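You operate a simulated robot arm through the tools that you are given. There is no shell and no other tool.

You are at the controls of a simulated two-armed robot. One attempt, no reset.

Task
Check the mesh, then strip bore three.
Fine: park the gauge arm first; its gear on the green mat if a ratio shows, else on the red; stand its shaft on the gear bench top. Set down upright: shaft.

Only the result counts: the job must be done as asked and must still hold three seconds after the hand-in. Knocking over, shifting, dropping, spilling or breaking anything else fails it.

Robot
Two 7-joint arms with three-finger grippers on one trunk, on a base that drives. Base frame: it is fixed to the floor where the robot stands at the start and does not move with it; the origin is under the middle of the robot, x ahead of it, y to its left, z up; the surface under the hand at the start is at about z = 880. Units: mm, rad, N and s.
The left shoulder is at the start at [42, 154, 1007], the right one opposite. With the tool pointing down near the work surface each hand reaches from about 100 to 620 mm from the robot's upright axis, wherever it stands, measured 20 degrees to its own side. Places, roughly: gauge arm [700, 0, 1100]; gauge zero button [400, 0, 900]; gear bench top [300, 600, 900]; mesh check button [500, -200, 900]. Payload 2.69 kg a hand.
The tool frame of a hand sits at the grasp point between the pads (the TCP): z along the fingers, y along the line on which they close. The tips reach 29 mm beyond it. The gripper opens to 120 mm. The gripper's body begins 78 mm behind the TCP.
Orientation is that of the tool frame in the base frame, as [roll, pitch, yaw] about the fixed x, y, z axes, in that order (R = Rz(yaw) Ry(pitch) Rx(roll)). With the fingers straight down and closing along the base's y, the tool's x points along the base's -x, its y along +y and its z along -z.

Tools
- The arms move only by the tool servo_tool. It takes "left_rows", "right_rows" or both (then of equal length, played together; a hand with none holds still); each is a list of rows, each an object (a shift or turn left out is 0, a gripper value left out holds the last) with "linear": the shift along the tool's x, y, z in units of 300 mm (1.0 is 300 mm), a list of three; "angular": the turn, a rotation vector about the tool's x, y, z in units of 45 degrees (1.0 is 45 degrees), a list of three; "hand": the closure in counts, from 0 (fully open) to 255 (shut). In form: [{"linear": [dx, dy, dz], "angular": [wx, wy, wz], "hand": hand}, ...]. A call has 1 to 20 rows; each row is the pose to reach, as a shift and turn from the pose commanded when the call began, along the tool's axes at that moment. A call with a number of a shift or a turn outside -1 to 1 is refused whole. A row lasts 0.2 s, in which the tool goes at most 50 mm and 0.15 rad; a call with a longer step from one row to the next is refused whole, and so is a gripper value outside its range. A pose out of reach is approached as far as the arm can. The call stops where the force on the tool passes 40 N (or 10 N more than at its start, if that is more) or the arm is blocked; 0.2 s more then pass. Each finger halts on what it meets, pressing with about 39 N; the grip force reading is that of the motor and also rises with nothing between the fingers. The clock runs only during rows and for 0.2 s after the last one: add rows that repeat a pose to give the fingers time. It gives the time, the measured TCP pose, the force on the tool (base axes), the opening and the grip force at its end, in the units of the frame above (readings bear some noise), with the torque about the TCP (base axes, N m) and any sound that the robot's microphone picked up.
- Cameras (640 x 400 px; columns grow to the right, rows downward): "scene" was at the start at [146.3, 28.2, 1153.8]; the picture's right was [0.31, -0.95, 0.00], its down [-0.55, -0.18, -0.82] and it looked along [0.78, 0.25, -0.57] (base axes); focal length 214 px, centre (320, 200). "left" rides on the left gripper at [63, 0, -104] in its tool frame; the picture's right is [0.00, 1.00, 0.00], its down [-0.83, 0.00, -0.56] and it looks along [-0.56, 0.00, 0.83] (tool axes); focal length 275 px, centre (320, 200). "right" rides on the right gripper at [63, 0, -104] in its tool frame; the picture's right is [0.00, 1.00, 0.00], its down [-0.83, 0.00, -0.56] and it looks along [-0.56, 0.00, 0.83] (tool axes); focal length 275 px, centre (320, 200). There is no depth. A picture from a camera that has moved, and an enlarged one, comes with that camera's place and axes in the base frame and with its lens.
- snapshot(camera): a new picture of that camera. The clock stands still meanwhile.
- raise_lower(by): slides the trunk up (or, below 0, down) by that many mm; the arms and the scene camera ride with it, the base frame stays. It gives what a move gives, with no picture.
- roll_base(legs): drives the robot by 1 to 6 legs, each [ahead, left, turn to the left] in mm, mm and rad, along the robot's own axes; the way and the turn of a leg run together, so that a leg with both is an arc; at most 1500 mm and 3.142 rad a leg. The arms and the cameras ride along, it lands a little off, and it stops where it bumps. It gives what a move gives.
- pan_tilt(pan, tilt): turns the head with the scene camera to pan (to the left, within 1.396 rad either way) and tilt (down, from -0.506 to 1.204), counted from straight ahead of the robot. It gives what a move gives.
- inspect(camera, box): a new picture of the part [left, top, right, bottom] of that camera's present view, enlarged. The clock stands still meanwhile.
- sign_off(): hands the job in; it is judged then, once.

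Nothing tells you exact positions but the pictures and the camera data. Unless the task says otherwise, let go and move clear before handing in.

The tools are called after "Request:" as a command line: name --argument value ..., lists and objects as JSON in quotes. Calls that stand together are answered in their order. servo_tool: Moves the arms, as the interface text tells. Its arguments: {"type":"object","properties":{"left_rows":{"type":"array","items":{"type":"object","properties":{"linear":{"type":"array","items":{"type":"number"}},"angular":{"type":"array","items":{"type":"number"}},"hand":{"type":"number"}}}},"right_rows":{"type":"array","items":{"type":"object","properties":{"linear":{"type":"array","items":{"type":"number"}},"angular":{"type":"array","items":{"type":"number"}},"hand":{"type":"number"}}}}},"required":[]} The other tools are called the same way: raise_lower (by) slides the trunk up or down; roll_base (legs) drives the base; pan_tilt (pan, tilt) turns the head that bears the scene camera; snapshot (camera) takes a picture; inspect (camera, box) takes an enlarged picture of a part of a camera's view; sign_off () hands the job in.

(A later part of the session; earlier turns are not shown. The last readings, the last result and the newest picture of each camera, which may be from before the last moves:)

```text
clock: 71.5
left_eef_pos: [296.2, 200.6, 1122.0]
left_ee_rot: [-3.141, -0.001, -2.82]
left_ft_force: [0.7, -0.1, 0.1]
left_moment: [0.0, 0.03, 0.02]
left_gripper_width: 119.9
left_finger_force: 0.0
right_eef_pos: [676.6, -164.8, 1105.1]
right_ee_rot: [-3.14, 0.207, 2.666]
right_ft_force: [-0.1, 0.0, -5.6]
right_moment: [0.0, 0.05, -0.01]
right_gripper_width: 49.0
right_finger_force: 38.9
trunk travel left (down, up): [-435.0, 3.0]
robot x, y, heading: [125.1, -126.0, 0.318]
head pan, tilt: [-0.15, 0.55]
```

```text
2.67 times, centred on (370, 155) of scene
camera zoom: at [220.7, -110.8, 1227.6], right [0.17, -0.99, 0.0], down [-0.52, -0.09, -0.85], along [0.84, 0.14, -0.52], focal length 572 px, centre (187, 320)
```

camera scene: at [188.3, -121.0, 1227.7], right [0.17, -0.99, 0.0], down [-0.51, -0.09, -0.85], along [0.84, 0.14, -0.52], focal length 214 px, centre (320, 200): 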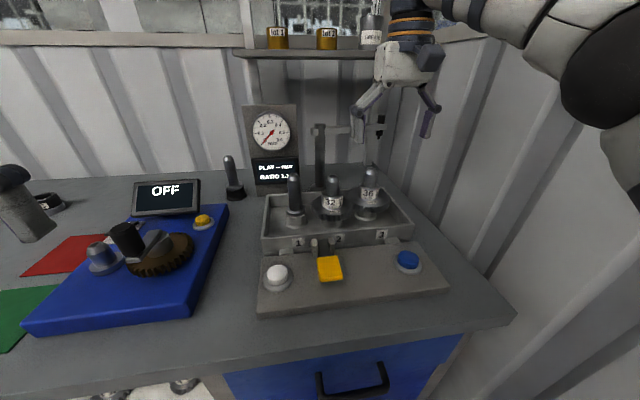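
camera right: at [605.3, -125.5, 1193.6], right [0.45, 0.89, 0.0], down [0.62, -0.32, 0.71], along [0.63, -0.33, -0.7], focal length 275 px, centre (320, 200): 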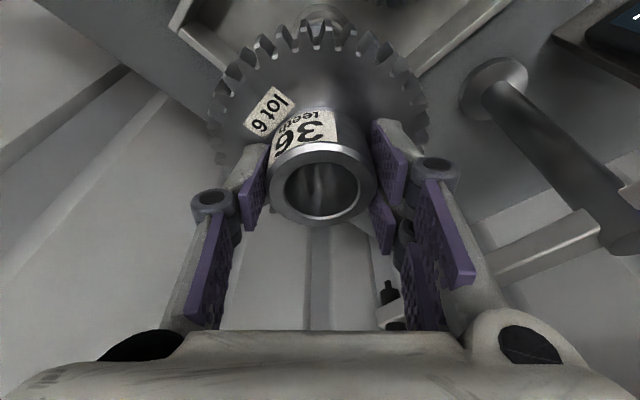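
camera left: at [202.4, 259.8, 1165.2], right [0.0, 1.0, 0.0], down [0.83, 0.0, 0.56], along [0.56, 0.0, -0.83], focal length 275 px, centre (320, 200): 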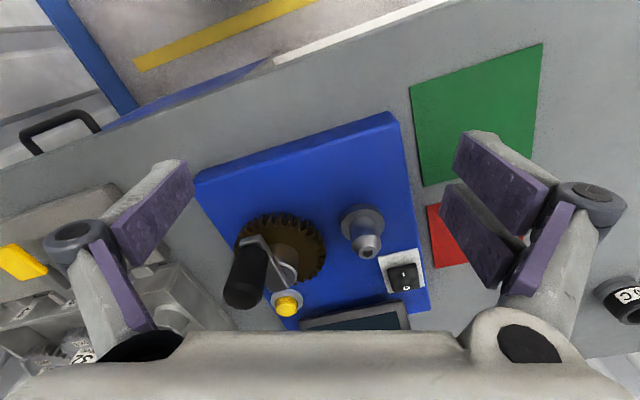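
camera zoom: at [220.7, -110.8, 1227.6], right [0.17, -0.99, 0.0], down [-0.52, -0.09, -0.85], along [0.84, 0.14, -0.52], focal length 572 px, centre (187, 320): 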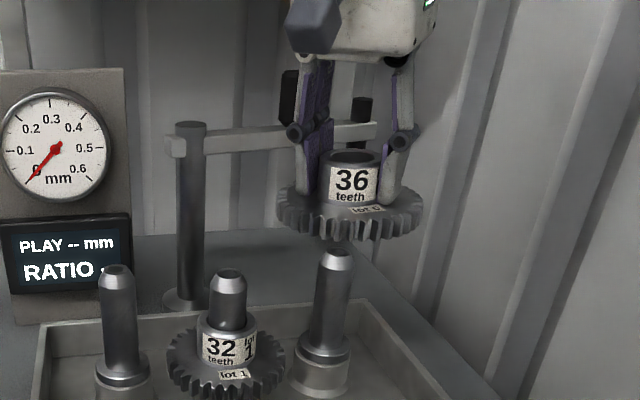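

The gear is free and the shaft stands alone in bore 3. Before carrying the gear to the green mat, I'll back away with the arm pose unchanged to keep the elbow off the wall, then look left along the route.

Request:
roll_base --legs '[[-90, 0, 0], [0, 250, 0]]'

Request:
pan_tilt --pan 0.7 --tilt 0.6

Request:
snapshot --camera "scene"

Request:
pan_tilt --pan 1.35 --tilt 0.7

Request:
snapshot --camera "scene"

```text
clock: 74.7
left_eef_pos: [133.8, 411.1, 1122.1]
left_ee_rot: [3.141, 0.001, -2.821]
left_ft_force: [0.9, 0.5, 0.5]
left_moment: [0.0, -0.01, 0.0]
left_gripper_width: 120.0
left_finger_force: 0.0
right_eef_pos: [514.7, 45.8, 1105.0]
right_ee_rot: [3.142, 0.206, 2.665]
right_ft_force: [-0.2, 0.4, -5.0]
right_moment: [-0.01, 0.04, -0.02]
right_gripper_width: 49.1
right_finger_force: 39.3
trunk travel left (down, up): [-435.0, 3.0]
robot x, y, heading: [-33.8, 79.7, 0.32]
head pan, tilt: [-0.15, 0.55]
```

```text
clock: 75.9
left_eef_pos: [132.5, 410.8, 1122.7]
left_ee_rot: [-3.141, 0.002, -2.821]
left_ft_force: [-0.1, 0.7, 0.2]
left_moment: [-0.03, 0.0, 0.01]
left_gripper_width: 119.8
left_finger_force: 0.0
right_eef_pos: [514.9, 46.0, 1104.5]
right_ee_rot: [-3.14, 0.206, 2.664]
right_ft_force: [-1.1, 0.7, -4.3]
right_moment: [0.0, -0.02, 0.02]
right_gripper_width: 49.2
right_finger_force: 39.1
trunk travel left (down, up): [-435.0, 3.0]
robot x, y, heading: [-32.9, 82.1, 0.315]
head pan, tilt: [0.7, 0.6]
```

```text
taken
camera scene: at [14.7, 159.4, 1223.2], right [0.85, -0.53, 0.0], down [-0.3, -0.48, -0.83], along [0.43, 0.7, -0.57], focal length 214 px, centre (320, 200)
```

scene: 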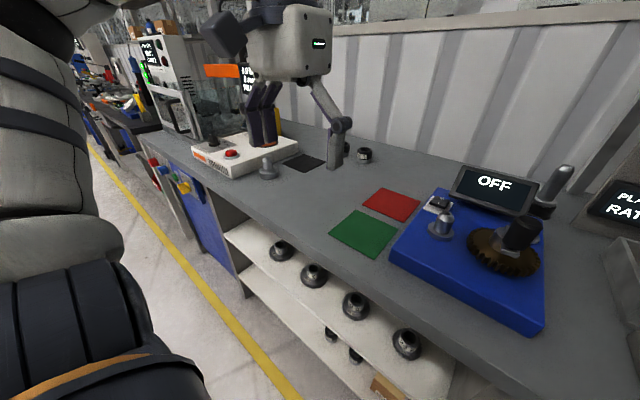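

```text
clock: 76.9
left_eef_pos: [131.4, 410.6, 1121.4]
left_ee_rot: [3.142, -0.001, -2.822]
left_ft_force: [-0.9, 0.0, 0.2]
left_moment: [0.02, 0.02, -0.01]
left_gripper_width: 120.0
left_finger_force: 0.1
right_eef_pos: [515.0, 45.6, 1105.7]
right_ee_rot: [-3.139, 0.207, 2.664]
right_ft_force: [0.1, 0.6, -4.3]
right_moment: [0.0, -0.01, -0.01]
right_gripper_width: 49.1
right_finger_force: 38.9
trunk travel left (down, up): [-435.0, 3.0]
robot x, y, heading: [-33.1, 82.0, 0.32]
head pan, tilt: [1.349, 0.7]
```

```text
taken
camera scene: at [-39.9, 168.8, 1214.6], right [1.0, 0.1, 0.0], down [0.06, -0.64, -0.77], along [-0.07, 0.76, -0.64], focal length 214 px, centre (320, 200)
```

scene: 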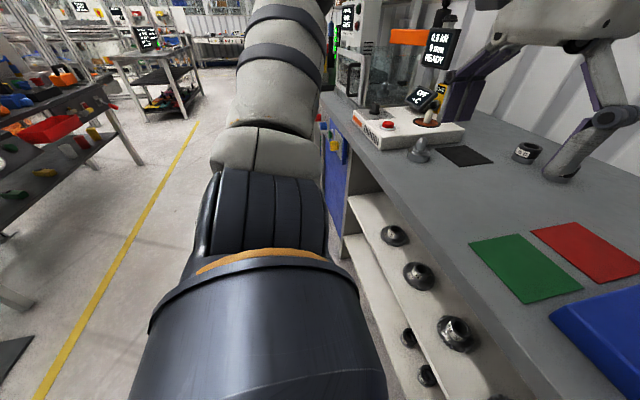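

The aisle to the left is clear. The blue device's crank handle reaches z ≈ 1040 along the way, so I'll raise the gear another 50 mm before sliding left along the bench.

Request:
servo_tool --right_rows '[{"linear": [0.017, -0.0357, -0.0887]}, {"linear": [0.034, -0.0713, -0.1773]}, {"linear": [0.034, -0.0713, -0.1773]}]'

Request:
pan_tilt --pan 0.1 --tilt 0.6

Request:
snapshot --camera "scene"

```text
clock: 77.7
left_eef_pos: [132.6, 410.9, 1120.4]
left_ee_rot: [3.14, -0.002, -2.823]
left_ft_force: [0.1, -0.3, 0.0]
left_moment: [-0.04, 0.02, 0.01]
left_gripper_width: 119.9
left_finger_force: 0.0
right_eef_pos: [486.8, 34.7, 1155.6]
right_ee_rot: [-3.14, 0.204, 2.665]
right_ft_force: [-0.4, 0.5, -5.3]
right_moment: [0.0, 0.02, -0.03]
right_gripper_width: 49.2
right_finger_force: 39.4
trunk travel left (down, up): [-435.0, 3.0]
robot x, y, heading: [-36.4, 82.6, 0.316]
head pan, tilt: [1.349, 0.7]
```

```text
clock: 79.1
left_eef_pos: [132.2, 411.4, 1120.7]
left_ee_rot: [-3.141, -0.001, -2.824]
left_ft_force: [0.6, 0.8, -0.5]
left_moment: [0.02, -0.02, 0.0]
left_gripper_width: 119.9
left_finger_force: 0.0
right_eef_pos: [486.4, 35.4, 1154.2]
right_ee_rot: [-3.14, 0.206, 2.665]
right_ft_force: [-0.1, -0.2, -6.1]
right_moment: [0.0, 0.0, -0.01]
right_gripper_width: 49.0
right_finger_force: 39.3
trunk travel left (down, up): [-435.0, 3.0]
robot x, y, heading: [-36.5, 76.4, 0.322]
head pan, tilt: [0.099, 0.6]
```

```text
taken
camera scene: at [48.9, 120.2, 1223.2], right [0.41, -0.91, 0.0], down [-0.52, -0.23, -0.82], along [0.75, 0.34, -0.57], focal length 214 px, centre (320, 200)
```

scene: 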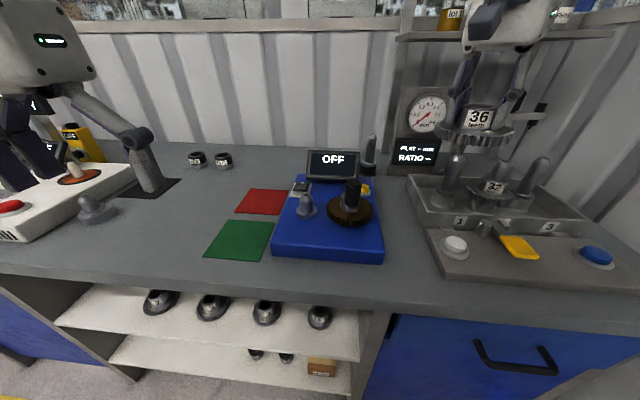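

Request:
roll_base --legs '[[0, 420, 0]]'

Request:
pan_tilt --pan -0.3 --tilt 0.7

Request:
snapshot --camera "scene"

Request:
snapshot --camera "right"

```text
clock: 83.0
left_eef_pos: [-7.4, 819.4, 1121.8]
left_ee_rot: [3.14, 0.0, -2.813]
left_ft_force: [0.2, -0.2, 0.3]
left_moment: [-0.01, 0.04, 0.03]
left_gripper_width: 120.0
left_finger_force: 0.2
right_eef_pos: [350.7, 446.8, 1155.0]
right_ee_rot: [-3.14, 0.207, 2.673]
right_ft_force: [0.0, -1.1, -5.4]
right_moment: [-0.01, 0.05, 0.03]
right_gripper_width: 48.9
right_finger_force: 39.1
trunk travel left (down, up): [-435.0, 3.0]
robot x, y, heading: [-171.9, 490.0, 0.33]
head pan, tilt: [0.099, 0.6]
```

```text
clock: 83.8
left_eef_pos: [-7.0, 818.6, 1121.0]
left_ee_rot: [3.141, -0.001, -2.812]
left_ft_force: [-0.3, -0.6, 0.1]
left_moment: [0.01, 0.02, -0.01]
left_gripper_width: 120.0
left_finger_force: 0.0
right_eef_pos: [351.0, 446.6, 1154.3]
right_ee_rot: [-3.139, 0.206, 2.675]
right_ft_force: [0.6, -0.1, -5.2]
right_moment: [0.01, 0.01, -0.01]
right_gripper_width: 49.1
right_finger_force: 39.3
trunk travel left (down, up): [-435.0, 3.0]
robot x, y, heading: [-173.2, 488.9, 0.332]
head pan, tilt: [-0.3, 0.7]
```

```text
taken
camera scene: at [-83.2, 492.7, 1214.5], right [0.03, -1.0, 0.0], down [-0.64, -0.02, -0.76], along [0.76, 0.02, -0.64], focal length 214 px, centre (320, 200)
```

scene: 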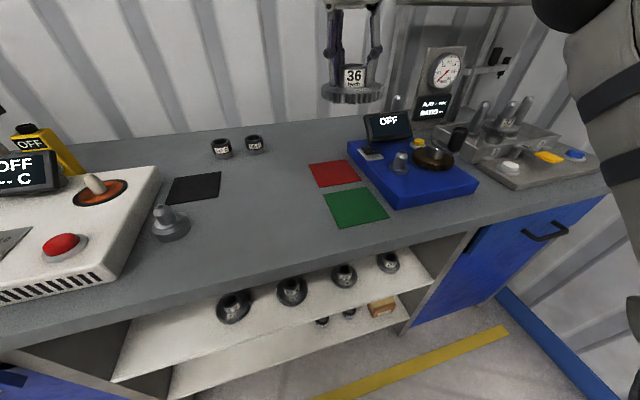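

```text
taken
camera right: at [276.7, 484.0, 1243.4], right [0.45, 0.89, 0.0], down [0.63, -0.31, 0.71], along [0.64, -0.32, -0.7], focal length 275 px, centre (320, 200)
```

right: 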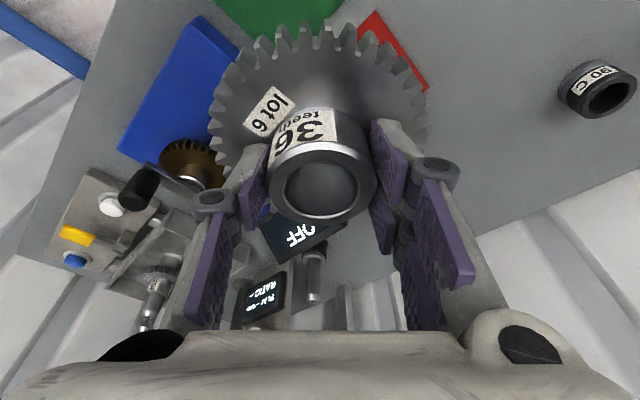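

The mat centre works out at about [297, 422]. I'll move over it keeping the same hand tilt so the gear stays level, and come down partway.

Request:
servo_tool --right_rows '[{"linear": [0.0303, -0.0386, -0.0063]}, {"linear": [0.0605, -0.0772, -0.0127]}, {"linear": [0.121, -0.1543, -0.0253]}, {"linear": [0.155, -0.1543, 0.138]}, {"linear": [0.1893, -0.1543, 0.301]}, {"linear": [0.1893, -0.1543, 0.301]}]'

Request:
snapshot --camera "scene"

Request:
snapshot --camera "right"

```text
clock: 85.2
left_eef_pos: [-7.2, 818.1, 1123.5]
left_ee_rot: [-3.14, 0.001, -2.812]
left_ft_force: [0.3, -0.8, 0.3]
left_moment: [0.03, -0.02, 0.01]
left_gripper_width: 120.1
left_finger_force: 0.0
right_eef_pos: [295.0, 425.1, 1057.8]
right_ee_rot: [-3.138, 0.204, 2.673]
right_ft_force: [0.1, 0.9, -6.0]
right_moment: [0.04, 0.02, 0.0]
right_gripper_width: 49.1
right_finger_force: 38.7
trunk travel left (down, up): [-435.0, 3.0]
robot x, y, heading: [-173.5, 487.6, 0.331]
head pan, tilt: [-0.3, 0.7]
```

```text
taken
camera scene: at [-83.6, 492.7, 1214.6], right [0.03, -1.0, 0.0], down [-0.64, -0.02, -0.76], along [0.76, 0.02, -0.64], focal length 214 px, centre (320, 200)
```

scene: 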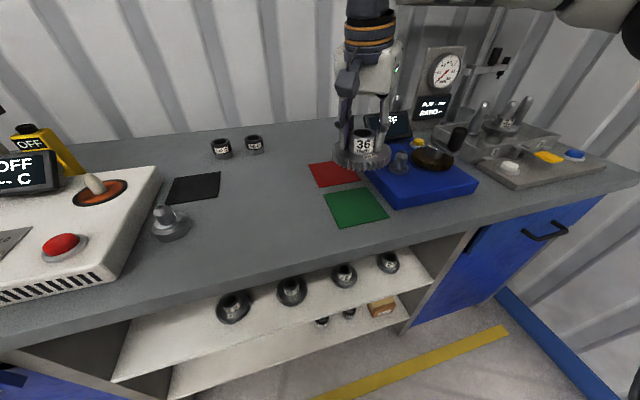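

```text
taken
camera right: at [222.6, 462.1, 1146.0], right [0.45, 0.89, 0.0], down [0.63, -0.31, 0.71], along [0.64, -0.32, -0.7], focal length 275 px, centre (320, 200)
```

right: 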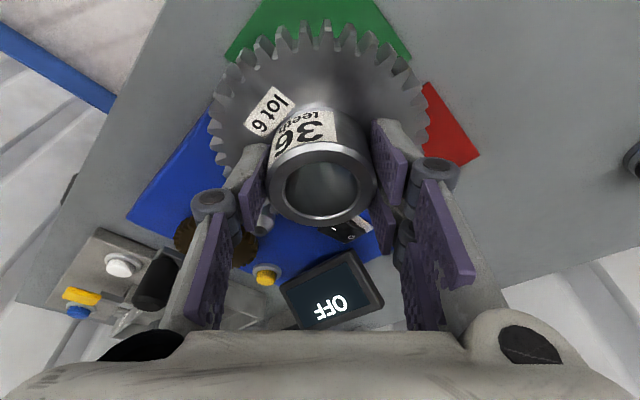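

The gear is over the mat. Lowering to just above it, then easing down until contact.

Request:
servo_tool --right_rows '[{"linear": [0.0205, 0, 0.098]}, {"linear": [0.041, 0, 0.196]}, {"linear": [0.0614, 0, 0.2937]}, {"linear": [0.0716, 0, 0.3426]}, {"linear": [0.0716, 0, 0.3426]}]'

Request:
inspect --camera "scene" --box '[270, 90, 470, 240]'

Request:
snapshot --camera "right"

```text
clock: 86.4
left_eef_pos: [-7.2, 819.0, 1121.8]
left_ee_rot: [-3.141, 0.001, -2.812]
left_ft_force: [0.0, -0.7, 0.5]
left_moment: [-0.01, 0.0, 0.05]
left_gripper_width: 120.2
left_finger_force: 0.0
right_eef_pos: [295.5, 421.4, 949.1]
right_ee_rot: [-3.14, 0.206, 2.674]
right_ft_force: [0.3, -0.7, -4.6]
right_moment: [0.03, -0.01, 0.01]
right_gripper_width: 48.9
right_finger_force: 38.6
trunk travel left (down, up): [-435.0, 3.0]
robot x, y, heading: [-172.4, 485.8, 0.333]
head pan, tilt: [-0.3, 0.7]
```

```text
2.67 times, centred on (370, 165) of scene
camera zoom: at [-83.4, 492.6, 1214.6], right [0.03, -1.0, 0.0], down [-0.64, -0.02, -0.76], along [0.76, 0.02, -0.64], focal length 572 px, centre (187, 293)
```

zoom: 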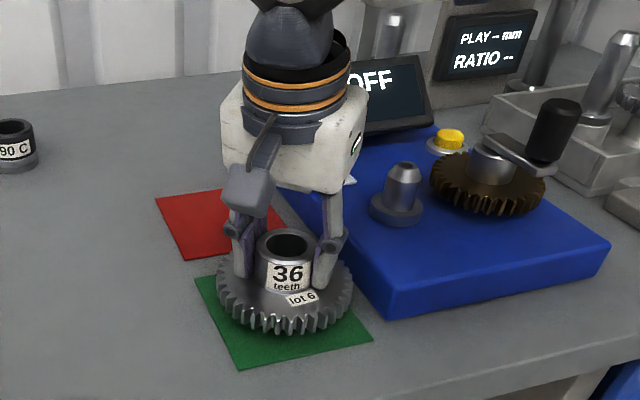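

```text
taken
camera right: at [222.0, 459.6, 1037.7], right [0.45, 0.89, 0.0], down [0.63, -0.31, 0.71], along [0.64, -0.32, -0.7], focal length 275 px, centre (320, 200)
```

right: 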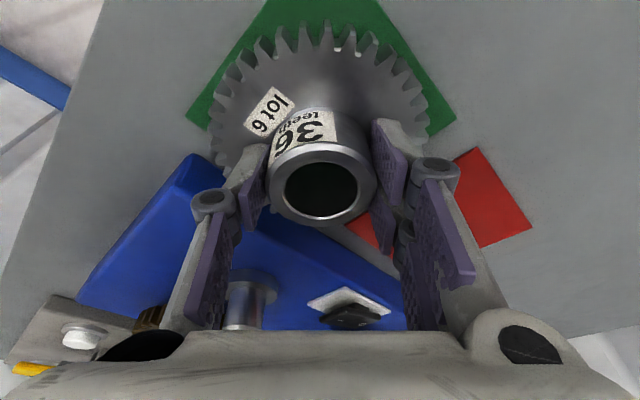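

Request:
servo_tool --right_rows '[{"linear": [0.0034, 0, 0.0163]}, {"linear": [0.0068, 0, 0.0326]}, {"linear": [0.0082, 0, 0.0391]}, {"linear": [0.0082, 0, 0.0391]}]'

```text
clock: 87.4
left_eef_pos: [-6.6, 818.9, 1121.8]
left_ee_rot: [-3.141, 0.001, -2.812]
left_ft_force: [0.7, -0.6, -0.5]
left_moment: [0.02, 0.03, 0.01]
left_gripper_width: 120.1
left_finger_force: 0.0
right_eef_pos: [296.6, 420.6, 936.4]
right_ee_rot: [-3.139, 0.206, 2.675]
right_ft_force: [-0.5, 0.9, -4.8]
right_moment: [0.02, -0.01, 0.0]
right_gripper_width: 49.1
right_finger_force: 38.7
trunk travel left (down, up): [-435.0, 3.0]
robot x, y, heading: [-173.7, 485.4, 0.331]
head pan, tilt: [-0.3, 0.7]
```

Request:
servo_tool --right_rows '[{"linear": [0.0014, 0, 0.0065]}, {"linear": [0.0027, 0, 0.013]}, {"linear": [0.0041, 0, 0.0196]}, {"linear": [0.0041, 0, 0.0196]}]'

Request:
inspect --camera "scene" --box '[310, 130, 430, 240]'

```text
clock: 88.4
left_eef_pos: [-8.0, 818.8, 1121.7]
left_ee_rot: [3.14, -0.001, -2.812]
left_ft_force: [0.0, -0.5, -0.4]
left_moment: [0.03, -0.02, 0.02]
left_gripper_width: 119.9
left_finger_force: 0.0
right_eef_pos: [296.1, 421.2, 932.2]
right_ee_rot: [-3.14, 0.205, 2.673]
right_ft_force: [0.0, 0.0, -5.7]
right_moment: [-0.02, 0.0, 0.03]
right_gripper_width: 48.9
right_finger_force: 38.7
trunk travel left (down, up): [-435.0, 3.0]
robot x, y, heading: [-170.4, 485.2, 0.329]
head pan, tilt: [-0.3, 0.7]
```

```text
3.64 times, centred on (370, 185) of scene
camera zoom: at [-83.3, 492.6, 1214.5], right [0.03, -1.0, 0.0], down [-0.64, -0.02, -0.76], along [0.76, 0.02, -0.64], focal length 780 px, centre (138, 254)
```

zoom: 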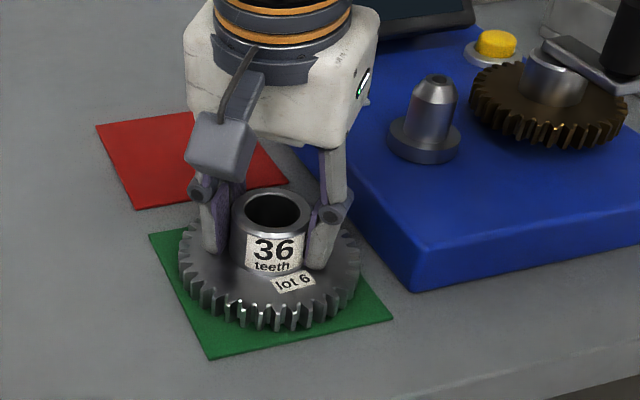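

Request:
servo_tool --right_rows '[{"linear": [0.0014, 0, 0.0065]}, {"linear": [0.0027, 0, 0.013]}, {"linear": [0.0041, 0, 0.0196]}, {"linear": [0.0041, 0, 0.0196]}]'

```text
clock: 89.6
left_eef_pos: [-9.1, 817.6, 1123.3]
left_ee_rot: [3.139, 0.001, -2.811]
left_ft_force: [-0.1, 0.2, 1.2]
left_moment: [0.01, -0.04, -0.02]
left_gripper_width: 119.9
left_finger_force: 0.1
right_eef_pos: [295.5, 421.9, 929.8]
right_ee_rot: [3.133, 0.213, 2.672]
right_ft_force: [-4.4, -8.3, 25.7]
right_moment: [0.93, 0.95, 0.47]
right_gripper_width: 49.1
right_finger_force: 38.8
trunk travel left (down, up): [-435.0, 3.0]
robot x, y, heading: [-168.8, 487.9, 0.329]
head pan, tilt: [-0.3, 0.7]
stopped in row 4 (right hand): the force on the tool passed its limit at 41 N (the readings are from after the stop); the commanded pose is now the measured one
```

The gear is resting on the mat. I'll relieve the pressure by about a millimetre and release it.

Request:
servo_tool --right_rows '[{"linear": [-0.0007, 0, -0.0033]}, {"linear": [-0.0007, 0, -0.0033]}]'

Request:
servo_tool --right_rows '[{"hand": 130}, {"hand": 100}, {"hand": 85}, {"hand": 85}]'

Request:
inspect --camera "scene" --box '[310, 130, 430, 240]'

Request:
snapshot --camera "right"

```text
clock: 90.2
left_eef_pos: [-9.1, 816.5, 1123.7]
left_ee_rot: [3.14, 0.001, -2.812]
left_ft_force: [0.1, 0.2, 0.0]
left_moment: [0.0, 0.0, 0.03]
left_gripper_width: 120.4
left_finger_force: 0.0
right_eef_pos: [296.5, 422.2, 931.0]
right_ee_rot: [3.134, 0.214, 2.67]
right_ft_force: [-3.4, -14.6, 28.0]
right_moment: [0.91, 0.76, 0.42]
right_gripper_width: 49.1
right_finger_force: 38.5
trunk travel left (down, up): [-435.0, 3.0]
robot x, y, heading: [-173.1, 487.9, 0.333]
head pan, tilt: [-0.3, 0.7]
```

```text
clock: 91.2
left_eef_pos: [-7.8, 818.3, 1122.0]
left_ee_rot: [-3.141, -0.002, -2.813]
left_ft_force: [0.0, 0.8, 0.4]
left_moment: [-0.02, -0.01, 0.03]
left_gripper_width: 119.9
left_finger_force: 0.0
right_eef_pos: [297.4, 422.5, 928.7]
right_ee_rot: [3.138, 0.21, 2.673]
right_ft_force: [-0.1, 0.1, -0.7]
right_moment: [0.01, 0.01, 0.04]
right_gripper_width: 80.0
right_finger_force: 0.1
trunk travel left (down, up): [-435.0, 3.0]
robot x, y, heading: [-172.8, 487.7, 0.326]
head pan, tilt: [-0.3, 0.7]
```

```text
3.64 times, centred on (370, 185) of scene
camera zoom: at [-83.4, 492.6, 1214.5], right [0.03, -1.0, 0.0], down [-0.64, -0.02, -0.76], along [0.76, 0.02, -0.64], focal length 780 px, centre (138, 254)
```

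zoom: 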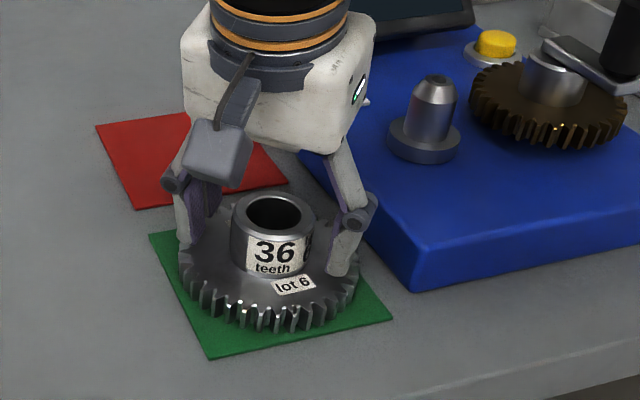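

```text
taken
camera right: at [223.1, 460.5, 1017.4], right [0.45, 0.89, 0.0], down [0.62, -0.31, 0.72], along [0.64, -0.32, -0.7], focal length 275 px, centre (320, 200)
```

right: 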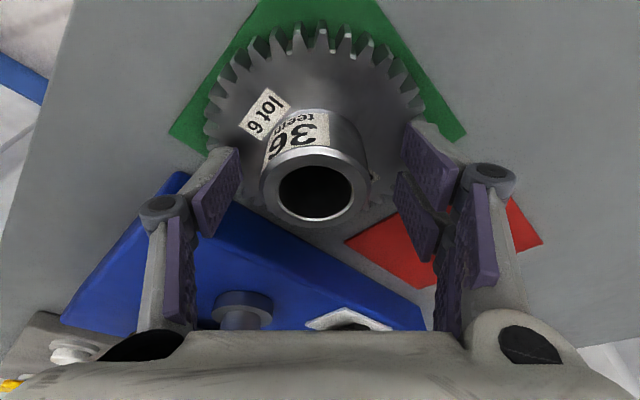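

The gear is flat on the green mat. I'll withdraw straight up.

Request:
servo_tool --right_rows '[{"linear": [-0.0139, 0, -0.0652]}, {"linear": [-0.035, 0, -0.163]}, {"linear": [-0.065, 0, -0.3]}, {"linear": [-0.1, 0, -0.46]}, {"linear": [-0.1, 0, -0.46]}]'

Request:
inspect --camera "scene" --box '[290, 120, 450, 240]'

Request:
snapshot --camera "right"

```text
clock: 92.4
left_eef_pos: [-7.7, 817.2, 1122.0]
left_ee_rot: [3.141, 0.001, -2.811]
left_ft_force: [0.3, -1.5, -0.2]
left_moment: [-0.01, -0.01, -0.02]
left_gripper_width: 119.8
left_finger_force: 0.1
right_eef_pos: [301.9, 425.1, 1067.2]
right_ee_rot: [3.137, 0.209, 2.673]
right_ft_force: [-0.2, -1.0, 0.2]
right_moment: [0.0, 0.02, -0.02]
right_gripper_width: 79.9
right_finger_force: 0.0
trunk travel left (down, up): [-435.0, 3.0]
robot x, y, heading: [-173.2, 487.5, 0.324]
head pan, tilt: [-0.3, 0.7]
```

```text
3.33 times, centred on (370, 180) of scene
camera zoom: at [-83.2, 492.4, 1214.5], right [0.03, -1.0, 0.0], down [-0.64, -0.02, -0.76], along [0.76, 0.02, -0.64], focal length 715 px, centre (153, 267)
```

zoom: 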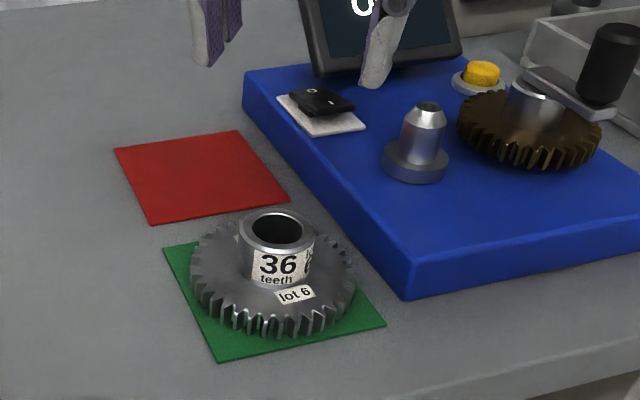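

```text
taken
camera right: at [226.9, 462.7, 1156.0], right [0.45, 0.89, 0.0], down [0.62, -0.31, 0.72], along [0.64, -0.32, -0.7], focal length 275 px, centre (320, 200)
```

right: 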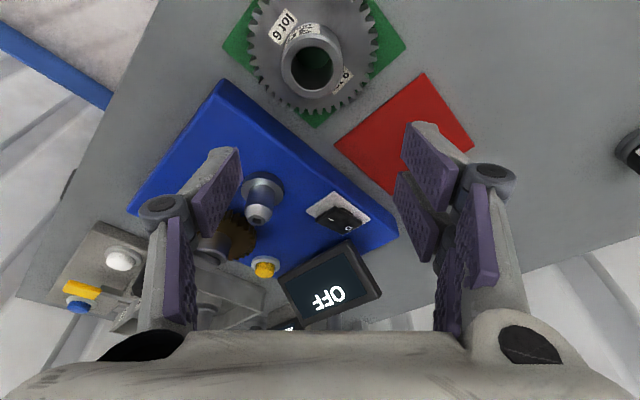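

The gear is placed. Now for the shaft: I'll raise and extend the hand for safe travel, then drive back to bore 3.

Request:
servo_tool --right_rows '[{"linear": [-0.018, 0, -0.085]}, {"linear": [-0.073, 0.0417, -0.17]}, {"linear": [-0.14, 0.1, -0.22]}, {"linear": [-0.2185, 0.1667, -0.243]}, {"linear": [-0.2185, 0.1667, -0.243]}]'

Request:
roll_base --legs '[[0, -430, -0.004], [0, -245, -0.004]]'

Request:
pan_tilt --pan -0.1 --tilt 0.5

Request:
snapshot --camera "scene"

Request:
snapshot --camera "right"

```text
clock: 93.6
left_eef_pos: [-8.5, 817.6, 1121.7]
left_ee_rot: [3.14, 0.001, -2.811]
left_ft_force: [-0.4, -0.2, -0.1]
left_moment: [0.01, 0.0, -0.02]
left_gripper_width: 119.9
left_finger_force: 0.1
right_eef_pos: [363.9, 445.4, 1156.6]
right_ee_rot: [3.136, 0.208, 2.672]
right_ft_force: [-0.1, 1.2, -0.7]
right_moment: [0.02, 0.01, 0.03]
right_gripper_width: 80.2
right_finger_force: 0.1
trunk travel left (down, up): [-435.0, 3.0]
robot x, y, heading: [-175.9, 491.0, 0.324]
head pan, tilt: [-0.3, 0.7]
```

```text
clock: 99.6
left_eef_pos: [213.5, 178.5, 1122.2]
left_ee_rot: [-3.141, 0.0, -2.813]
left_ft_force: [-0.5, -0.3, 0.2]
left_moment: [0.03, 0.01, -0.02]
left_gripper_width: 120.1
left_finger_force: 0.1
right_eef_pos: [584.0, -193.1, 1156.9]
right_ee_rot: [3.138, 0.209, 2.674]
right_ft_force: [-0.1, 0.1, 0.2]
right_moment: [0.0, 0.02, 0.0]
right_gripper_width: 79.9
right_finger_force: 0.0
trunk travel left (down, up): [-435.0, 3.0]
robot x, y, heading: [48.0, -149.4, 0.333]
head pan, tilt: [-0.3, 0.7]
```

```text
clock: 100.3
left_eef_pos: [212.7, 178.1, 1121.3]
left_ee_rot: [3.141, 0.001, -2.811]
left_ft_force: [-0.2, 0.0, 0.3]
left_moment: [0.0, -0.03, 0.03]
left_gripper_width: 120.2
left_finger_force: 0.1
right_eef_pos: [585.8, -193.5, 1155.6]
right_ee_rot: [3.138, 0.211, 2.672]
right_ft_force: [-0.3, 1.1, -0.2]
right_moment: [-0.01, 0.0, -0.03]
right_gripper_width: 79.9
right_finger_force: 0.1
trunk travel left (down, up): [-435.0, 3.0]
robot x, y, heading: [47.2, -151.2, 0.329]
head pan, tilt: [-0.099, 0.499]
```

```text
taken
camera scene: at [141.0, -128.8, 1232.2], right [0.23, -0.97, 0.0], down [-0.47, -0.11, -0.88], along [0.85, 0.2, -0.48], focal length 214 px, centre (320, 200)
```

scene: 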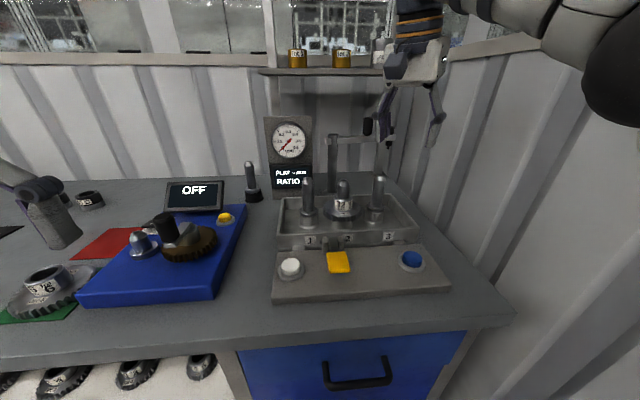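

```text
taken
camera right: at [511.4, -156.3, 1244.6], right [0.45, 0.89, 0.0], down [0.62, -0.31, 0.72], along [0.64, -0.32, -0.7], focal length 275 px, centre (320, 200)
```

right: 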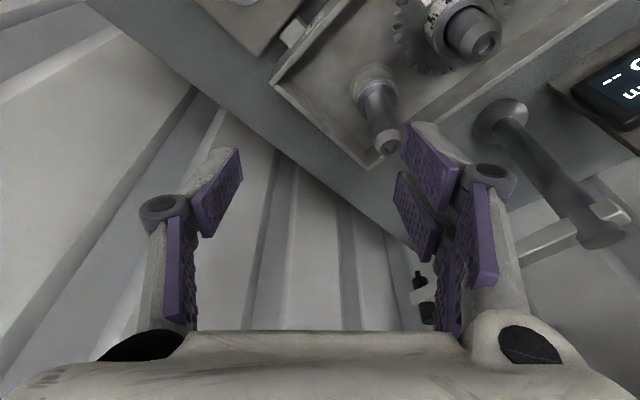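

Request:
roll_base --legs '[[79, -4, -0.008]]'

Request:
servo_tool --right_rows '[{"linear": [0.02, 0, 0.06], "angular": [0, 0.09, 0], "hand": 110}, {"linear": [0.04, 0, 0.12], "angular": [0, 0.18, 0], "hand": 128}, {"linear": [0.06, 0, 0.18], "angular": [0, 0.267, 0], "hand": 128}, {"linear": [0.06, 0, 0.18], "angular": [0, 0.267, 0], "hand": 128}]'

Request:
snapshot --camera "right"

Request:
inspect --camera "scene" --box '[240, 90, 460, 260]'

```text
clock: 101.4
left_eef_pos: [296.7, 200.6, 1122.8]
left_ee_rot: [3.141, 0.0, -2.819]
left_ft_force: [0.1, 0.8, -0.6]
left_moment: [-0.01, 0.03, 0.02]
left_gripper_width: 120.1
left_finger_force: 0.0
right_eef_pos: [664.3, -175.7, 1156.7]
right_ee_rot: [3.138, 0.211, 2.662]
right_ft_force: [0.8, 0.3, 0.0]
right_moment: [-0.02, 0.02, 0.0]
right_gripper_width: 80.1
right_finger_force: 0.1
trunk travel left (down, up): [-435.0, 3.0]
robot x, y, heading: [130.1, -125.8, 0.32]
head pan, tilt: [-0.099, 0.499]
```

```text
clock: 102.4
left_eef_pos: [295.2, 200.5, 1121.4]
left_ee_rot: [-3.141, 0.002, -2.82]
left_ft_force: [-0.5, -0.3, -0.2]
left_moment: [-0.03, 0.01, -0.02]
left_gripper_width: 120.0
left_finger_force: 0.1
right_eef_pos: [659.6, -172.0, 1099.2]
right_ee_rot: [3.137, 0.0, 2.666]
right_ft_force: [0.5, -0.1, -0.5]
right_moment: [-0.01, 0.01, -0.01]
right_gripper_width: 60.1
right_finger_force: 0.1
trunk travel left (down, up): [-435.0, 3.0]
robot x, y, heading: [123.8, -127.8, 0.323]
head pan, tilt: [-0.099, 0.499]
```

```text
taken
camera right: at [603.8, -143.7, 1203.6], right [0.45, 0.89, 0.0], down [0.74, -0.38, 0.56], along [0.5, -0.25, -0.83], focal length 275 px, centre (320, 200)
```

right: 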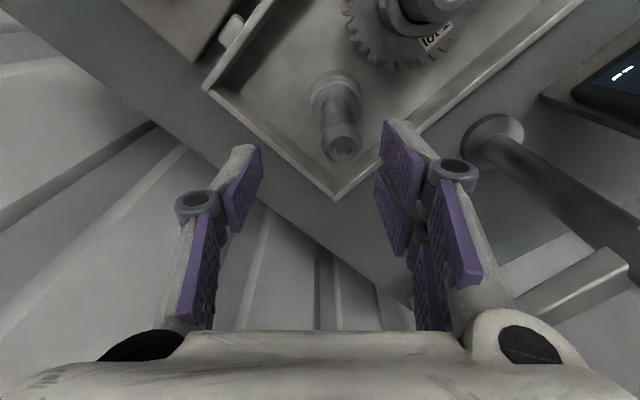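

```text
2.35 times, centred on (350, 175) of scene
camera zoom: at [220.2, -107.1, 1232.4], right [0.22, -0.98, 0.0], down [-0.47, -0.11, -0.88], along [0.86, 0.19, -0.48], focal length 505 px, centre (249, 259)
```

zoom: 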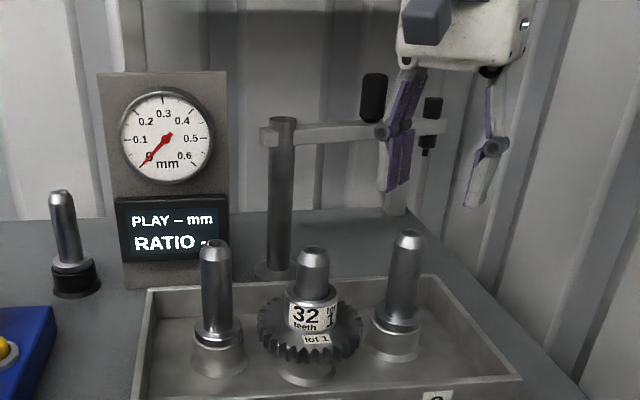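

Shaft 3 stands alone in its bore at about [681, -164]. I'll centre above it with the hand vertical, then check alignment before going down.

Request:
servo_tool --right_rows '[{"linear": [-0.025, 0.029, 0.04]}, {"linear": [-0.0497, 0.0573, 0.09]}, {"linear": [-0.0497, 0.0573, 0.13]}, {"linear": [-0.0497, 0.0573, 0.13]}]'

Request:
snapshot --camera "right"

Request:
inspect --camera "right" --box '[260, 40, 420, 160]'

```text
clock: 103.4
left_eef_pos: [295.3, 199.9, 1124.2]
left_ee_rot: [-3.141, 0.002, -2.821]
left_ft_force: [0.3, -0.9, 0.0]
left_moment: [0.01, -0.05, 0.0]
left_gripper_width: 120.0
left_finger_force: 0.0
right_eef_pos: [680.6, -162.7, 1061.2]
right_ee_rot: [3.137, 0.001, 2.664]
right_ft_force: [0.2, 0.3, -0.2]
right_moment: [0.03, -0.02, 0.02]
right_gripper_width: 59.7
right_finger_force: 0.0
trunk travel left (down, up): [-435.0, 3.0]
robot x, y, heading: [129.0, -130.9, 0.321]
head pan, tilt: [-0.099, 0.499]
```

```text
taken
camera right: at [625.5, -134.8, 1164.4], right [0.45, 0.89, 0.0], down [0.74, -0.38, 0.56], along [0.5, -0.25, -0.83], focal length 275 px, centre (320, 200)
```

right: 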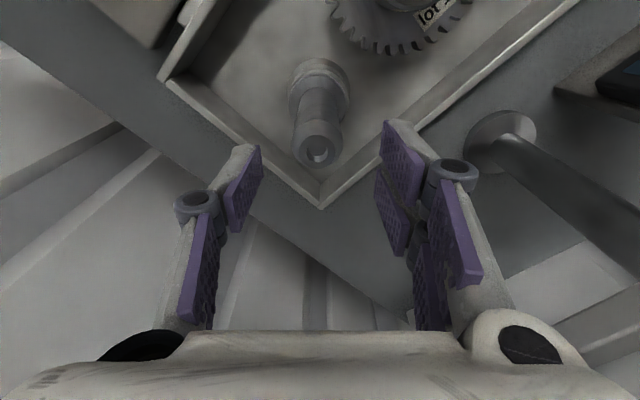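

```text
3.33 times, centred on (340, 100) of right
camera zoom: at [625.5, -134.8, 1164.4], right [0.45, 0.89, 0.0], down [0.74, -0.38, 0.56], along [0.5, -0.25, -0.83], focal length 918 px, centre (253, 533)
```

zoom: 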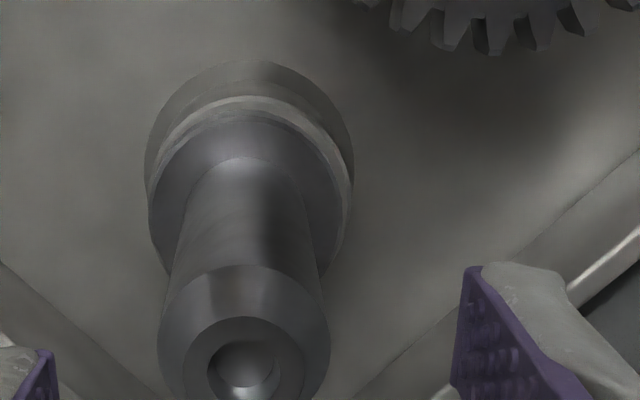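

Request:
servo_tool --right_rows '[{"linear": [-0.002, -0.0063, 0.07]}, {"linear": [-0.002, -0.0063, 0.14]}, {"linear": [-0.002, -0.0063, 0.21]}, {"linear": [-0.002, -0.0063, 0.27]}, {"linear": [-0.002, -0.0063, 0.27]}]'

Request:
snapshot --camera "right"

Request:
inspect --camera "scene" --box '[300, 100, 460, 220]'

```text
clock: 104.6
left_eef_pos: [294.4, 200.7, 1121.8]
left_ee_rot: [3.141, 0.001, -2.822]
left_ft_force: [-0.2, -0.6, -0.1]
left_moment: [0.01, -0.02, -0.02]
left_gripper_width: 119.9
left_finger_force: 0.0
right_eef_pos: [679.5, -166.0, 977.9]
right_ee_rot: [3.139, 0.0, 2.665]
right_ft_force: [1.2, 0.6, 0.3]
right_moment: [0.0, -0.01, 0.0]
right_gripper_width: 59.8
right_finger_force: 0.0
trunk travel left (down, up): [-435.0, 3.0]
robot x, y, heading: [130.2, -127.5, 0.325]
head pan, tilt: [-0.099, 0.499]
```

```text
taken
camera right: at [623.8, -136.4, 1081.1], right [0.45, 0.89, 0.0], down [0.74, -0.38, 0.56], along [0.5, -0.25, -0.83], focal length 275 px, centre (320, 200)
```

right: 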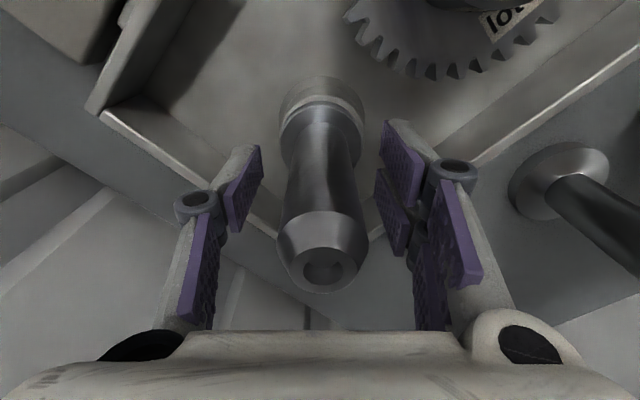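

```text
3.33 times, centred on (380, 160) of scene
camera zoom: at [220.3, -107.1, 1232.3], right [0.22, -0.98, 0.0], down [-0.47, -0.1, -0.88], along [0.86, 0.19, -0.48], focal length 715 px, centre (120, 333)
```

zoom: 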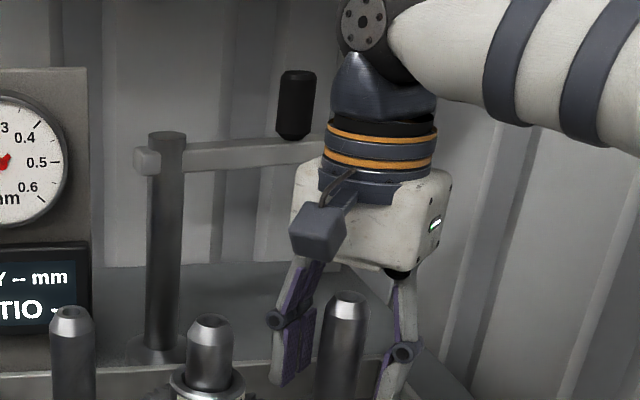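

Request:
servo_tool --right_rows '[{"hand": 180}, {"hand": 255}, {"hand": 255}, {"hand": 255}]'

Request:
snapshot --camera "right"

```text
clock: 105.6
left_eef_pos: [295.8, 200.8, 1123.0]
left_ee_rot: [3.14, -0.001, -2.821]
left_ft_force: [0.6, 0.1, 0.0]
left_moment: [0.0, -0.01, 0.02]
left_gripper_width: 120.1
left_finger_force: 0.1
right_eef_pos: [678.2, -165.0, 976.6]
right_ee_rot: [3.137, -0.001, 2.666]
right_ft_force: [0.1, 2.4, -0.7]
right_moment: [0.04, -0.03, -0.04]
right_gripper_width: 28.8
right_finger_force: 39.5
trunk travel left (down, up): [-435.0, 3.0]
robot x, y, heading: [127.6, -127.3, 0.325]
head pan, tilt: [-0.099, 0.499]
```

```text
taken
camera right: at [624.1, -136.2, 1081.2], right [0.45, 0.89, 0.0], down [0.74, -0.38, 0.56], along [0.5, -0.25, -0.83], focal length 275 px, centre (320, 200)
```

right: 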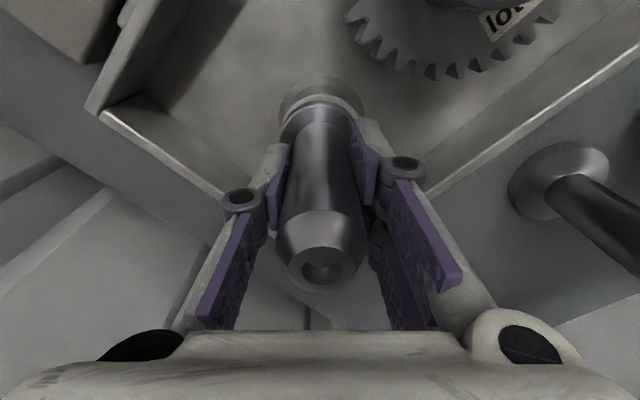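

The shaft is gripped at 28.8 mm. Lifting a little to see if it draws freely from the bore.

Request:
servo_tool --right_rows '[{"linear": [0, 0, -0.0133]}, {"linear": [0, 0, -0.0333]}, {"linear": [0, 0, -0.0333]}]'

Request:
inspect --camera "scene" --box '[300, 130, 440, 240]'

```text
clock: 106.4
left_eef_pos: [295.6, 199.6, 1121.6]
left_ee_rot: [3.141, -0.001, -2.821]
left_ft_force: [0.4, 0.4, -0.2]
left_moment: [0.0, 0.01, -0.01]
left_gripper_width: 119.9
left_finger_force: 0.0
right_eef_pos: [680.1, -165.1, 989.2]
right_ee_rot: [3.137, -0.002, 2.667]
right_ft_force: [-2.9, 8.1, -7.5]
right_moment: [0.49, 0.18, -0.01]
right_gripper_width: 28.7
right_finger_force: 39.5
trunk travel left (down, up): [-435.0, 3.0]
robot x, y, heading: [129.1, -129.7, 0.324]
head pan, tilt: [-0.099, 0.499]
```

```text
3.64 times, centred on (370, 185) of scene
camera zoom: at [220.8, -106.2, 1232.2], right [0.22, -0.98, 0.0], down [-0.47, -0.11, -0.88], along [0.86, 0.19, -0.48], focal length 780 px, centre (138, 254)
```

zoom: 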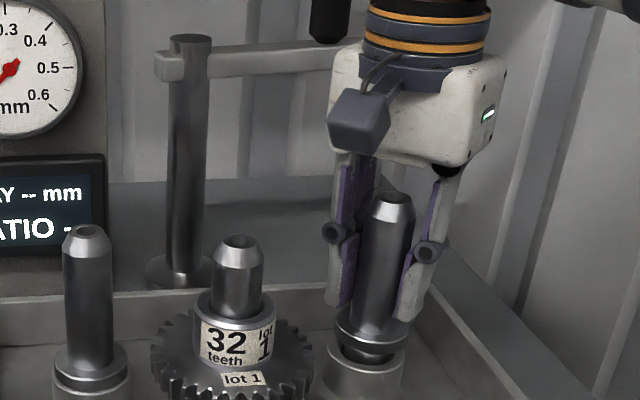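

Request:
servo_tool --right_rows '[{"linear": [0, 0, -0.033]}, {"linear": [0, 0, -0.067]}, {"linear": [0, 0, -0.1]}, {"linear": [0, 0, -0.133]}, {"linear": [0, 0, -0.133]}]'

Request:
inspect --camera "scene" --box '[300, 110, 440, 240]'

Request:
snapshot --camera "right"

```text
clock: 107.6
left_eef_pos: [295.5, 199.8, 1121.5]
left_ee_rot: [3.14, 0.0, -2.819]
left_ft_force: [0.3, -1.0, 0.7]
left_moment: [-0.02, -0.01, 0.0]
left_gripper_width: 119.9
left_finger_force: 0.1
right_eef_pos: [680.5, -165.2, 1028.9]
right_ee_rot: [3.138, -0.001, 2.662]
right_ft_force: [-0.3, 1.1, -5.3]
right_moment: [0.0, -0.02, -0.01]
right_gripper_width: 28.6
right_finger_force: 38.9
trunk travel left (down, up): [-435.0, 3.0]
robot x, y, heading: [126.4, -129.4, 0.323]
head pan, tilt: [-0.099, 0.499]
```

```text
3.08 times, centred on (370, 175) of scene
camera zoom: at [221.0, -107.1, 1232.2], right [0.22, -0.98, 0.0], down [-0.47, -0.1, -0.88], along [0.86, 0.19, -0.48], focal length 660 px, centre (166, 277)
```

zoom: 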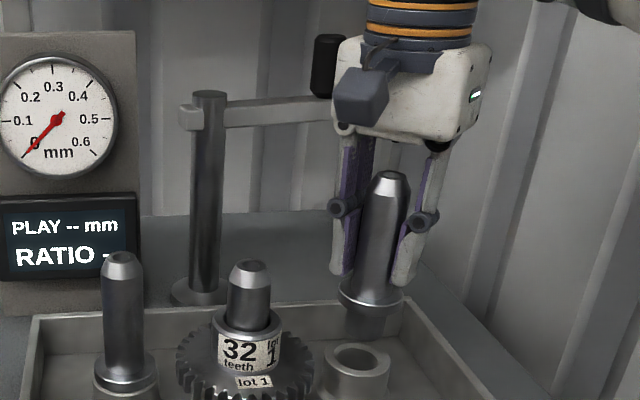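

```text
taken
camera right: at [625.1, -136.5, 1132.7], right [0.46, 0.89, 0.0], down [0.74, -0.38, 0.56], along [0.5, -0.25, -0.83], focal length 275 px, centre (320, 200)
```

right: 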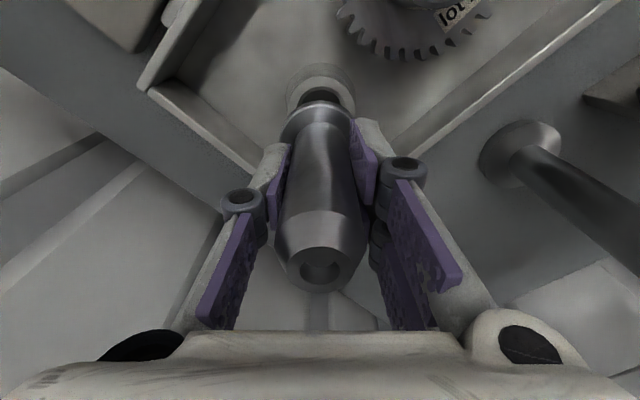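

The shaft is out of its bore, with a short stub below the flange to stand on. I'll lift it above the tray walls, back away, move left off the wall, and then raise it further for the crossing.

Request:
servo_tool --right_rows '[{"linear": [0, 0, -0.05]}, {"linear": [0, 0, -0.1]}, {"linear": [0, 0, -0.15]}, {"linear": [0, 0, -0.15]}]'

Request:
inspect --camera "scene" --box '[290, 90, 450, 240]'

```text
clock: 108.6
left_eef_pos: [294.9, 199.2, 1122.8]
left_ee_rot: [-3.141, 0.002, -2.82]
left_ft_force: [-0.3, 0.9, -0.7]
left_moment: [-0.02, -0.02, 0.0]
left_gripper_width: 119.9
left_finger_force: 0.0
right_eef_pos: [680.8, -164.0, 1074.6]
right_ee_rot: [3.138, 0.001, 2.665]
right_ft_force: [0.2, 0.9, -4.5]
right_moment: [0.0, 0.0, 0.0]
right_gripper_width: 28.4
right_finger_force: 38.9
trunk travel left (down, up): [-435.0, 3.0]
robot x, y, heading: [127.7, -130.1, 0.315]
head pan, tilt: [-0.099, 0.499]
```

```text
2.67 times, centred on (370, 165) of scene
camera zoom: at [221.1, -107.2, 1232.2], right [0.22, -0.98, 0.0], down [-0.47, -0.1, -0.88], along [0.86, 0.19, -0.48], focal length 572 px, centre (187, 293)
```

zoom: 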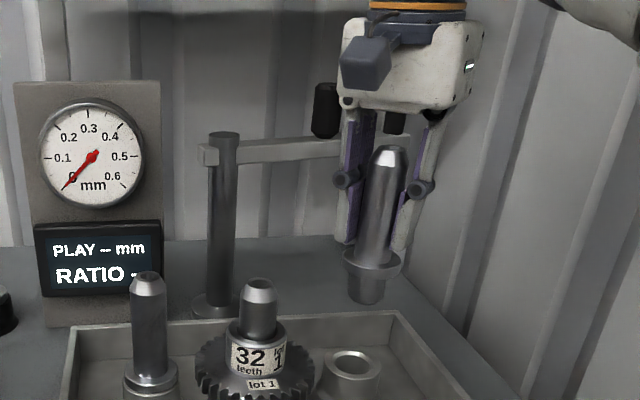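

Request:
roll_base --legs '[[-150, 0, 0], [0, 100, 0]]'

Request:
servo_tool --right_rows '[{"linear": [0, 0, -0.1]}, {"linear": [0, 0, -0.2]}, {"linear": [0, 0, -0.3]}, {"linear": [0, 0, -0.3]}]'

Request:
snapshot --camera "scene"

```text
clock: 111.0
left_eef_pos: [121.4, 248.6, 1122.3]
left_ee_rot: [-3.141, 0.0, -2.822]
left_ft_force: [-0.2, 0.1, -0.9]
left_moment: [-0.06, -0.03, -0.01]
left_gripper_width: 120.0
left_finger_force: 0.0
right_eef_pos: [505.9, -116.2, 1074.0]
right_ee_rot: [3.137, 0.0, 2.663]
right_ft_force: [-0.7, 0.4, -5.1]
right_moment: [0.0, -0.02, 0.0]
right_gripper_width: 28.7
right_finger_force: 38.5
trunk travel left (down, up): [-435.0, 3.0]
robot x, y, heading: [-46.2, -86.7, 0.322]
head pan, tilt: [-0.099, 0.499]
```

```text
clock: 112.0
left_eef_pos: [120.2, 248.2, 1122.8]
left_ee_rot: [3.141, 0.003, -2.819]
left_ft_force: [0.1, 0.3, 0.4]
left_moment: [-0.05, -0.03, -0.02]
left_gripper_width: 120.2
left_finger_force: 0.2
right_eef_pos: [487.6, -125.6, 1129.8]
right_ee_rot: [3.141, 0.0, 2.669]
right_ft_force: [-0.2, -0.6, -4.6]
right_moment: [0.07, 0.0, 0.04]
right_gripper_width: 28.7
right_finger_force: 39.1
right hand out of reach, approached as far as the arm can: row 1, 2, 3, 4
trunk travel left (down, up): [-435.0, 3.0]
robot x, y, heading: [-45.3, -79.8, 0.325]
head pan, tilt: [-0.099, 0.499]
```

```text
taken
camera scene: at [45.4, -58.8, 1232.4], right [0.22, -0.98, 0.0], down [-0.47, -0.1, -0.88], along [0.86, 0.19, -0.48], focal length 214 px, centre (320, 200)
```

scene: 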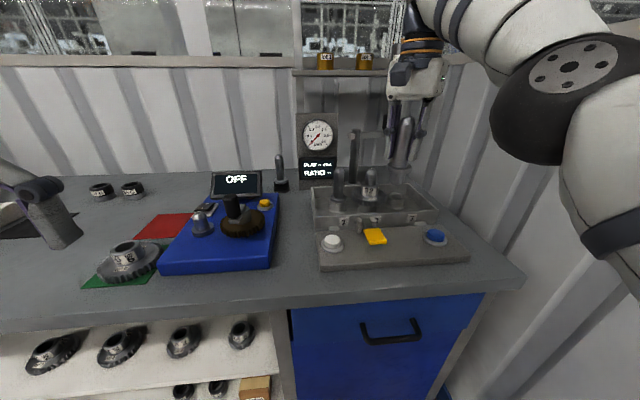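

Request:
servo_tool --right_rows '[{"linear": [0.054, -0.056, -0.02]}, {"linear": [0.108, -0.111, -0.06]}, {"linear": [0.1627, -0.167, -0.12]}, {"linear": [0.1627, -0.167, -0.12]}]'

Request:
snapshot --camera "right"

```text
clock: 113.0
left_eef_pos: [121.3, 247.8, 1121.1]
left_ee_rot: [-3.141, 0.001, -2.821]
left_ft_force: [-0.2, -0.1, -0.1]
left_moment: [-0.01, 0.01, 0.02]
left_gripper_width: 119.9
left_finger_force: 0.0
right_eef_pos: [422.8, -148.5, 1166.4]
right_ee_rot: [3.139, 0.0, 2.664]
right_ft_force: [0.4, -0.5, -4.8]
right_moment: [-0.01, 0.02, 0.02]
right_gripper_width: 28.6
right_finger_force: 39.1
trunk travel left (down, up): [-435.0, 3.0]
robot x, y, heading: [-48.4, -77.8, 0.322]
head pan, tilt: [-0.099, 0.499]
```

```text
taken
camera right: at [367.4, -119.8, 1269.3], right [0.46, 0.89, 0.0], down [0.74, -0.38, 0.56], along [0.5, -0.25, -0.83], focal length 275 px, centre (320, 200)
```

right: 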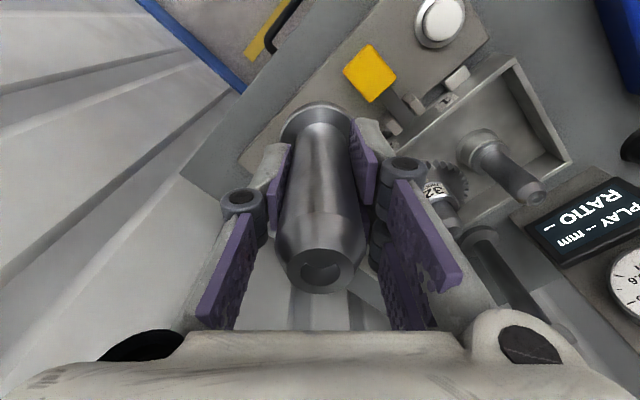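

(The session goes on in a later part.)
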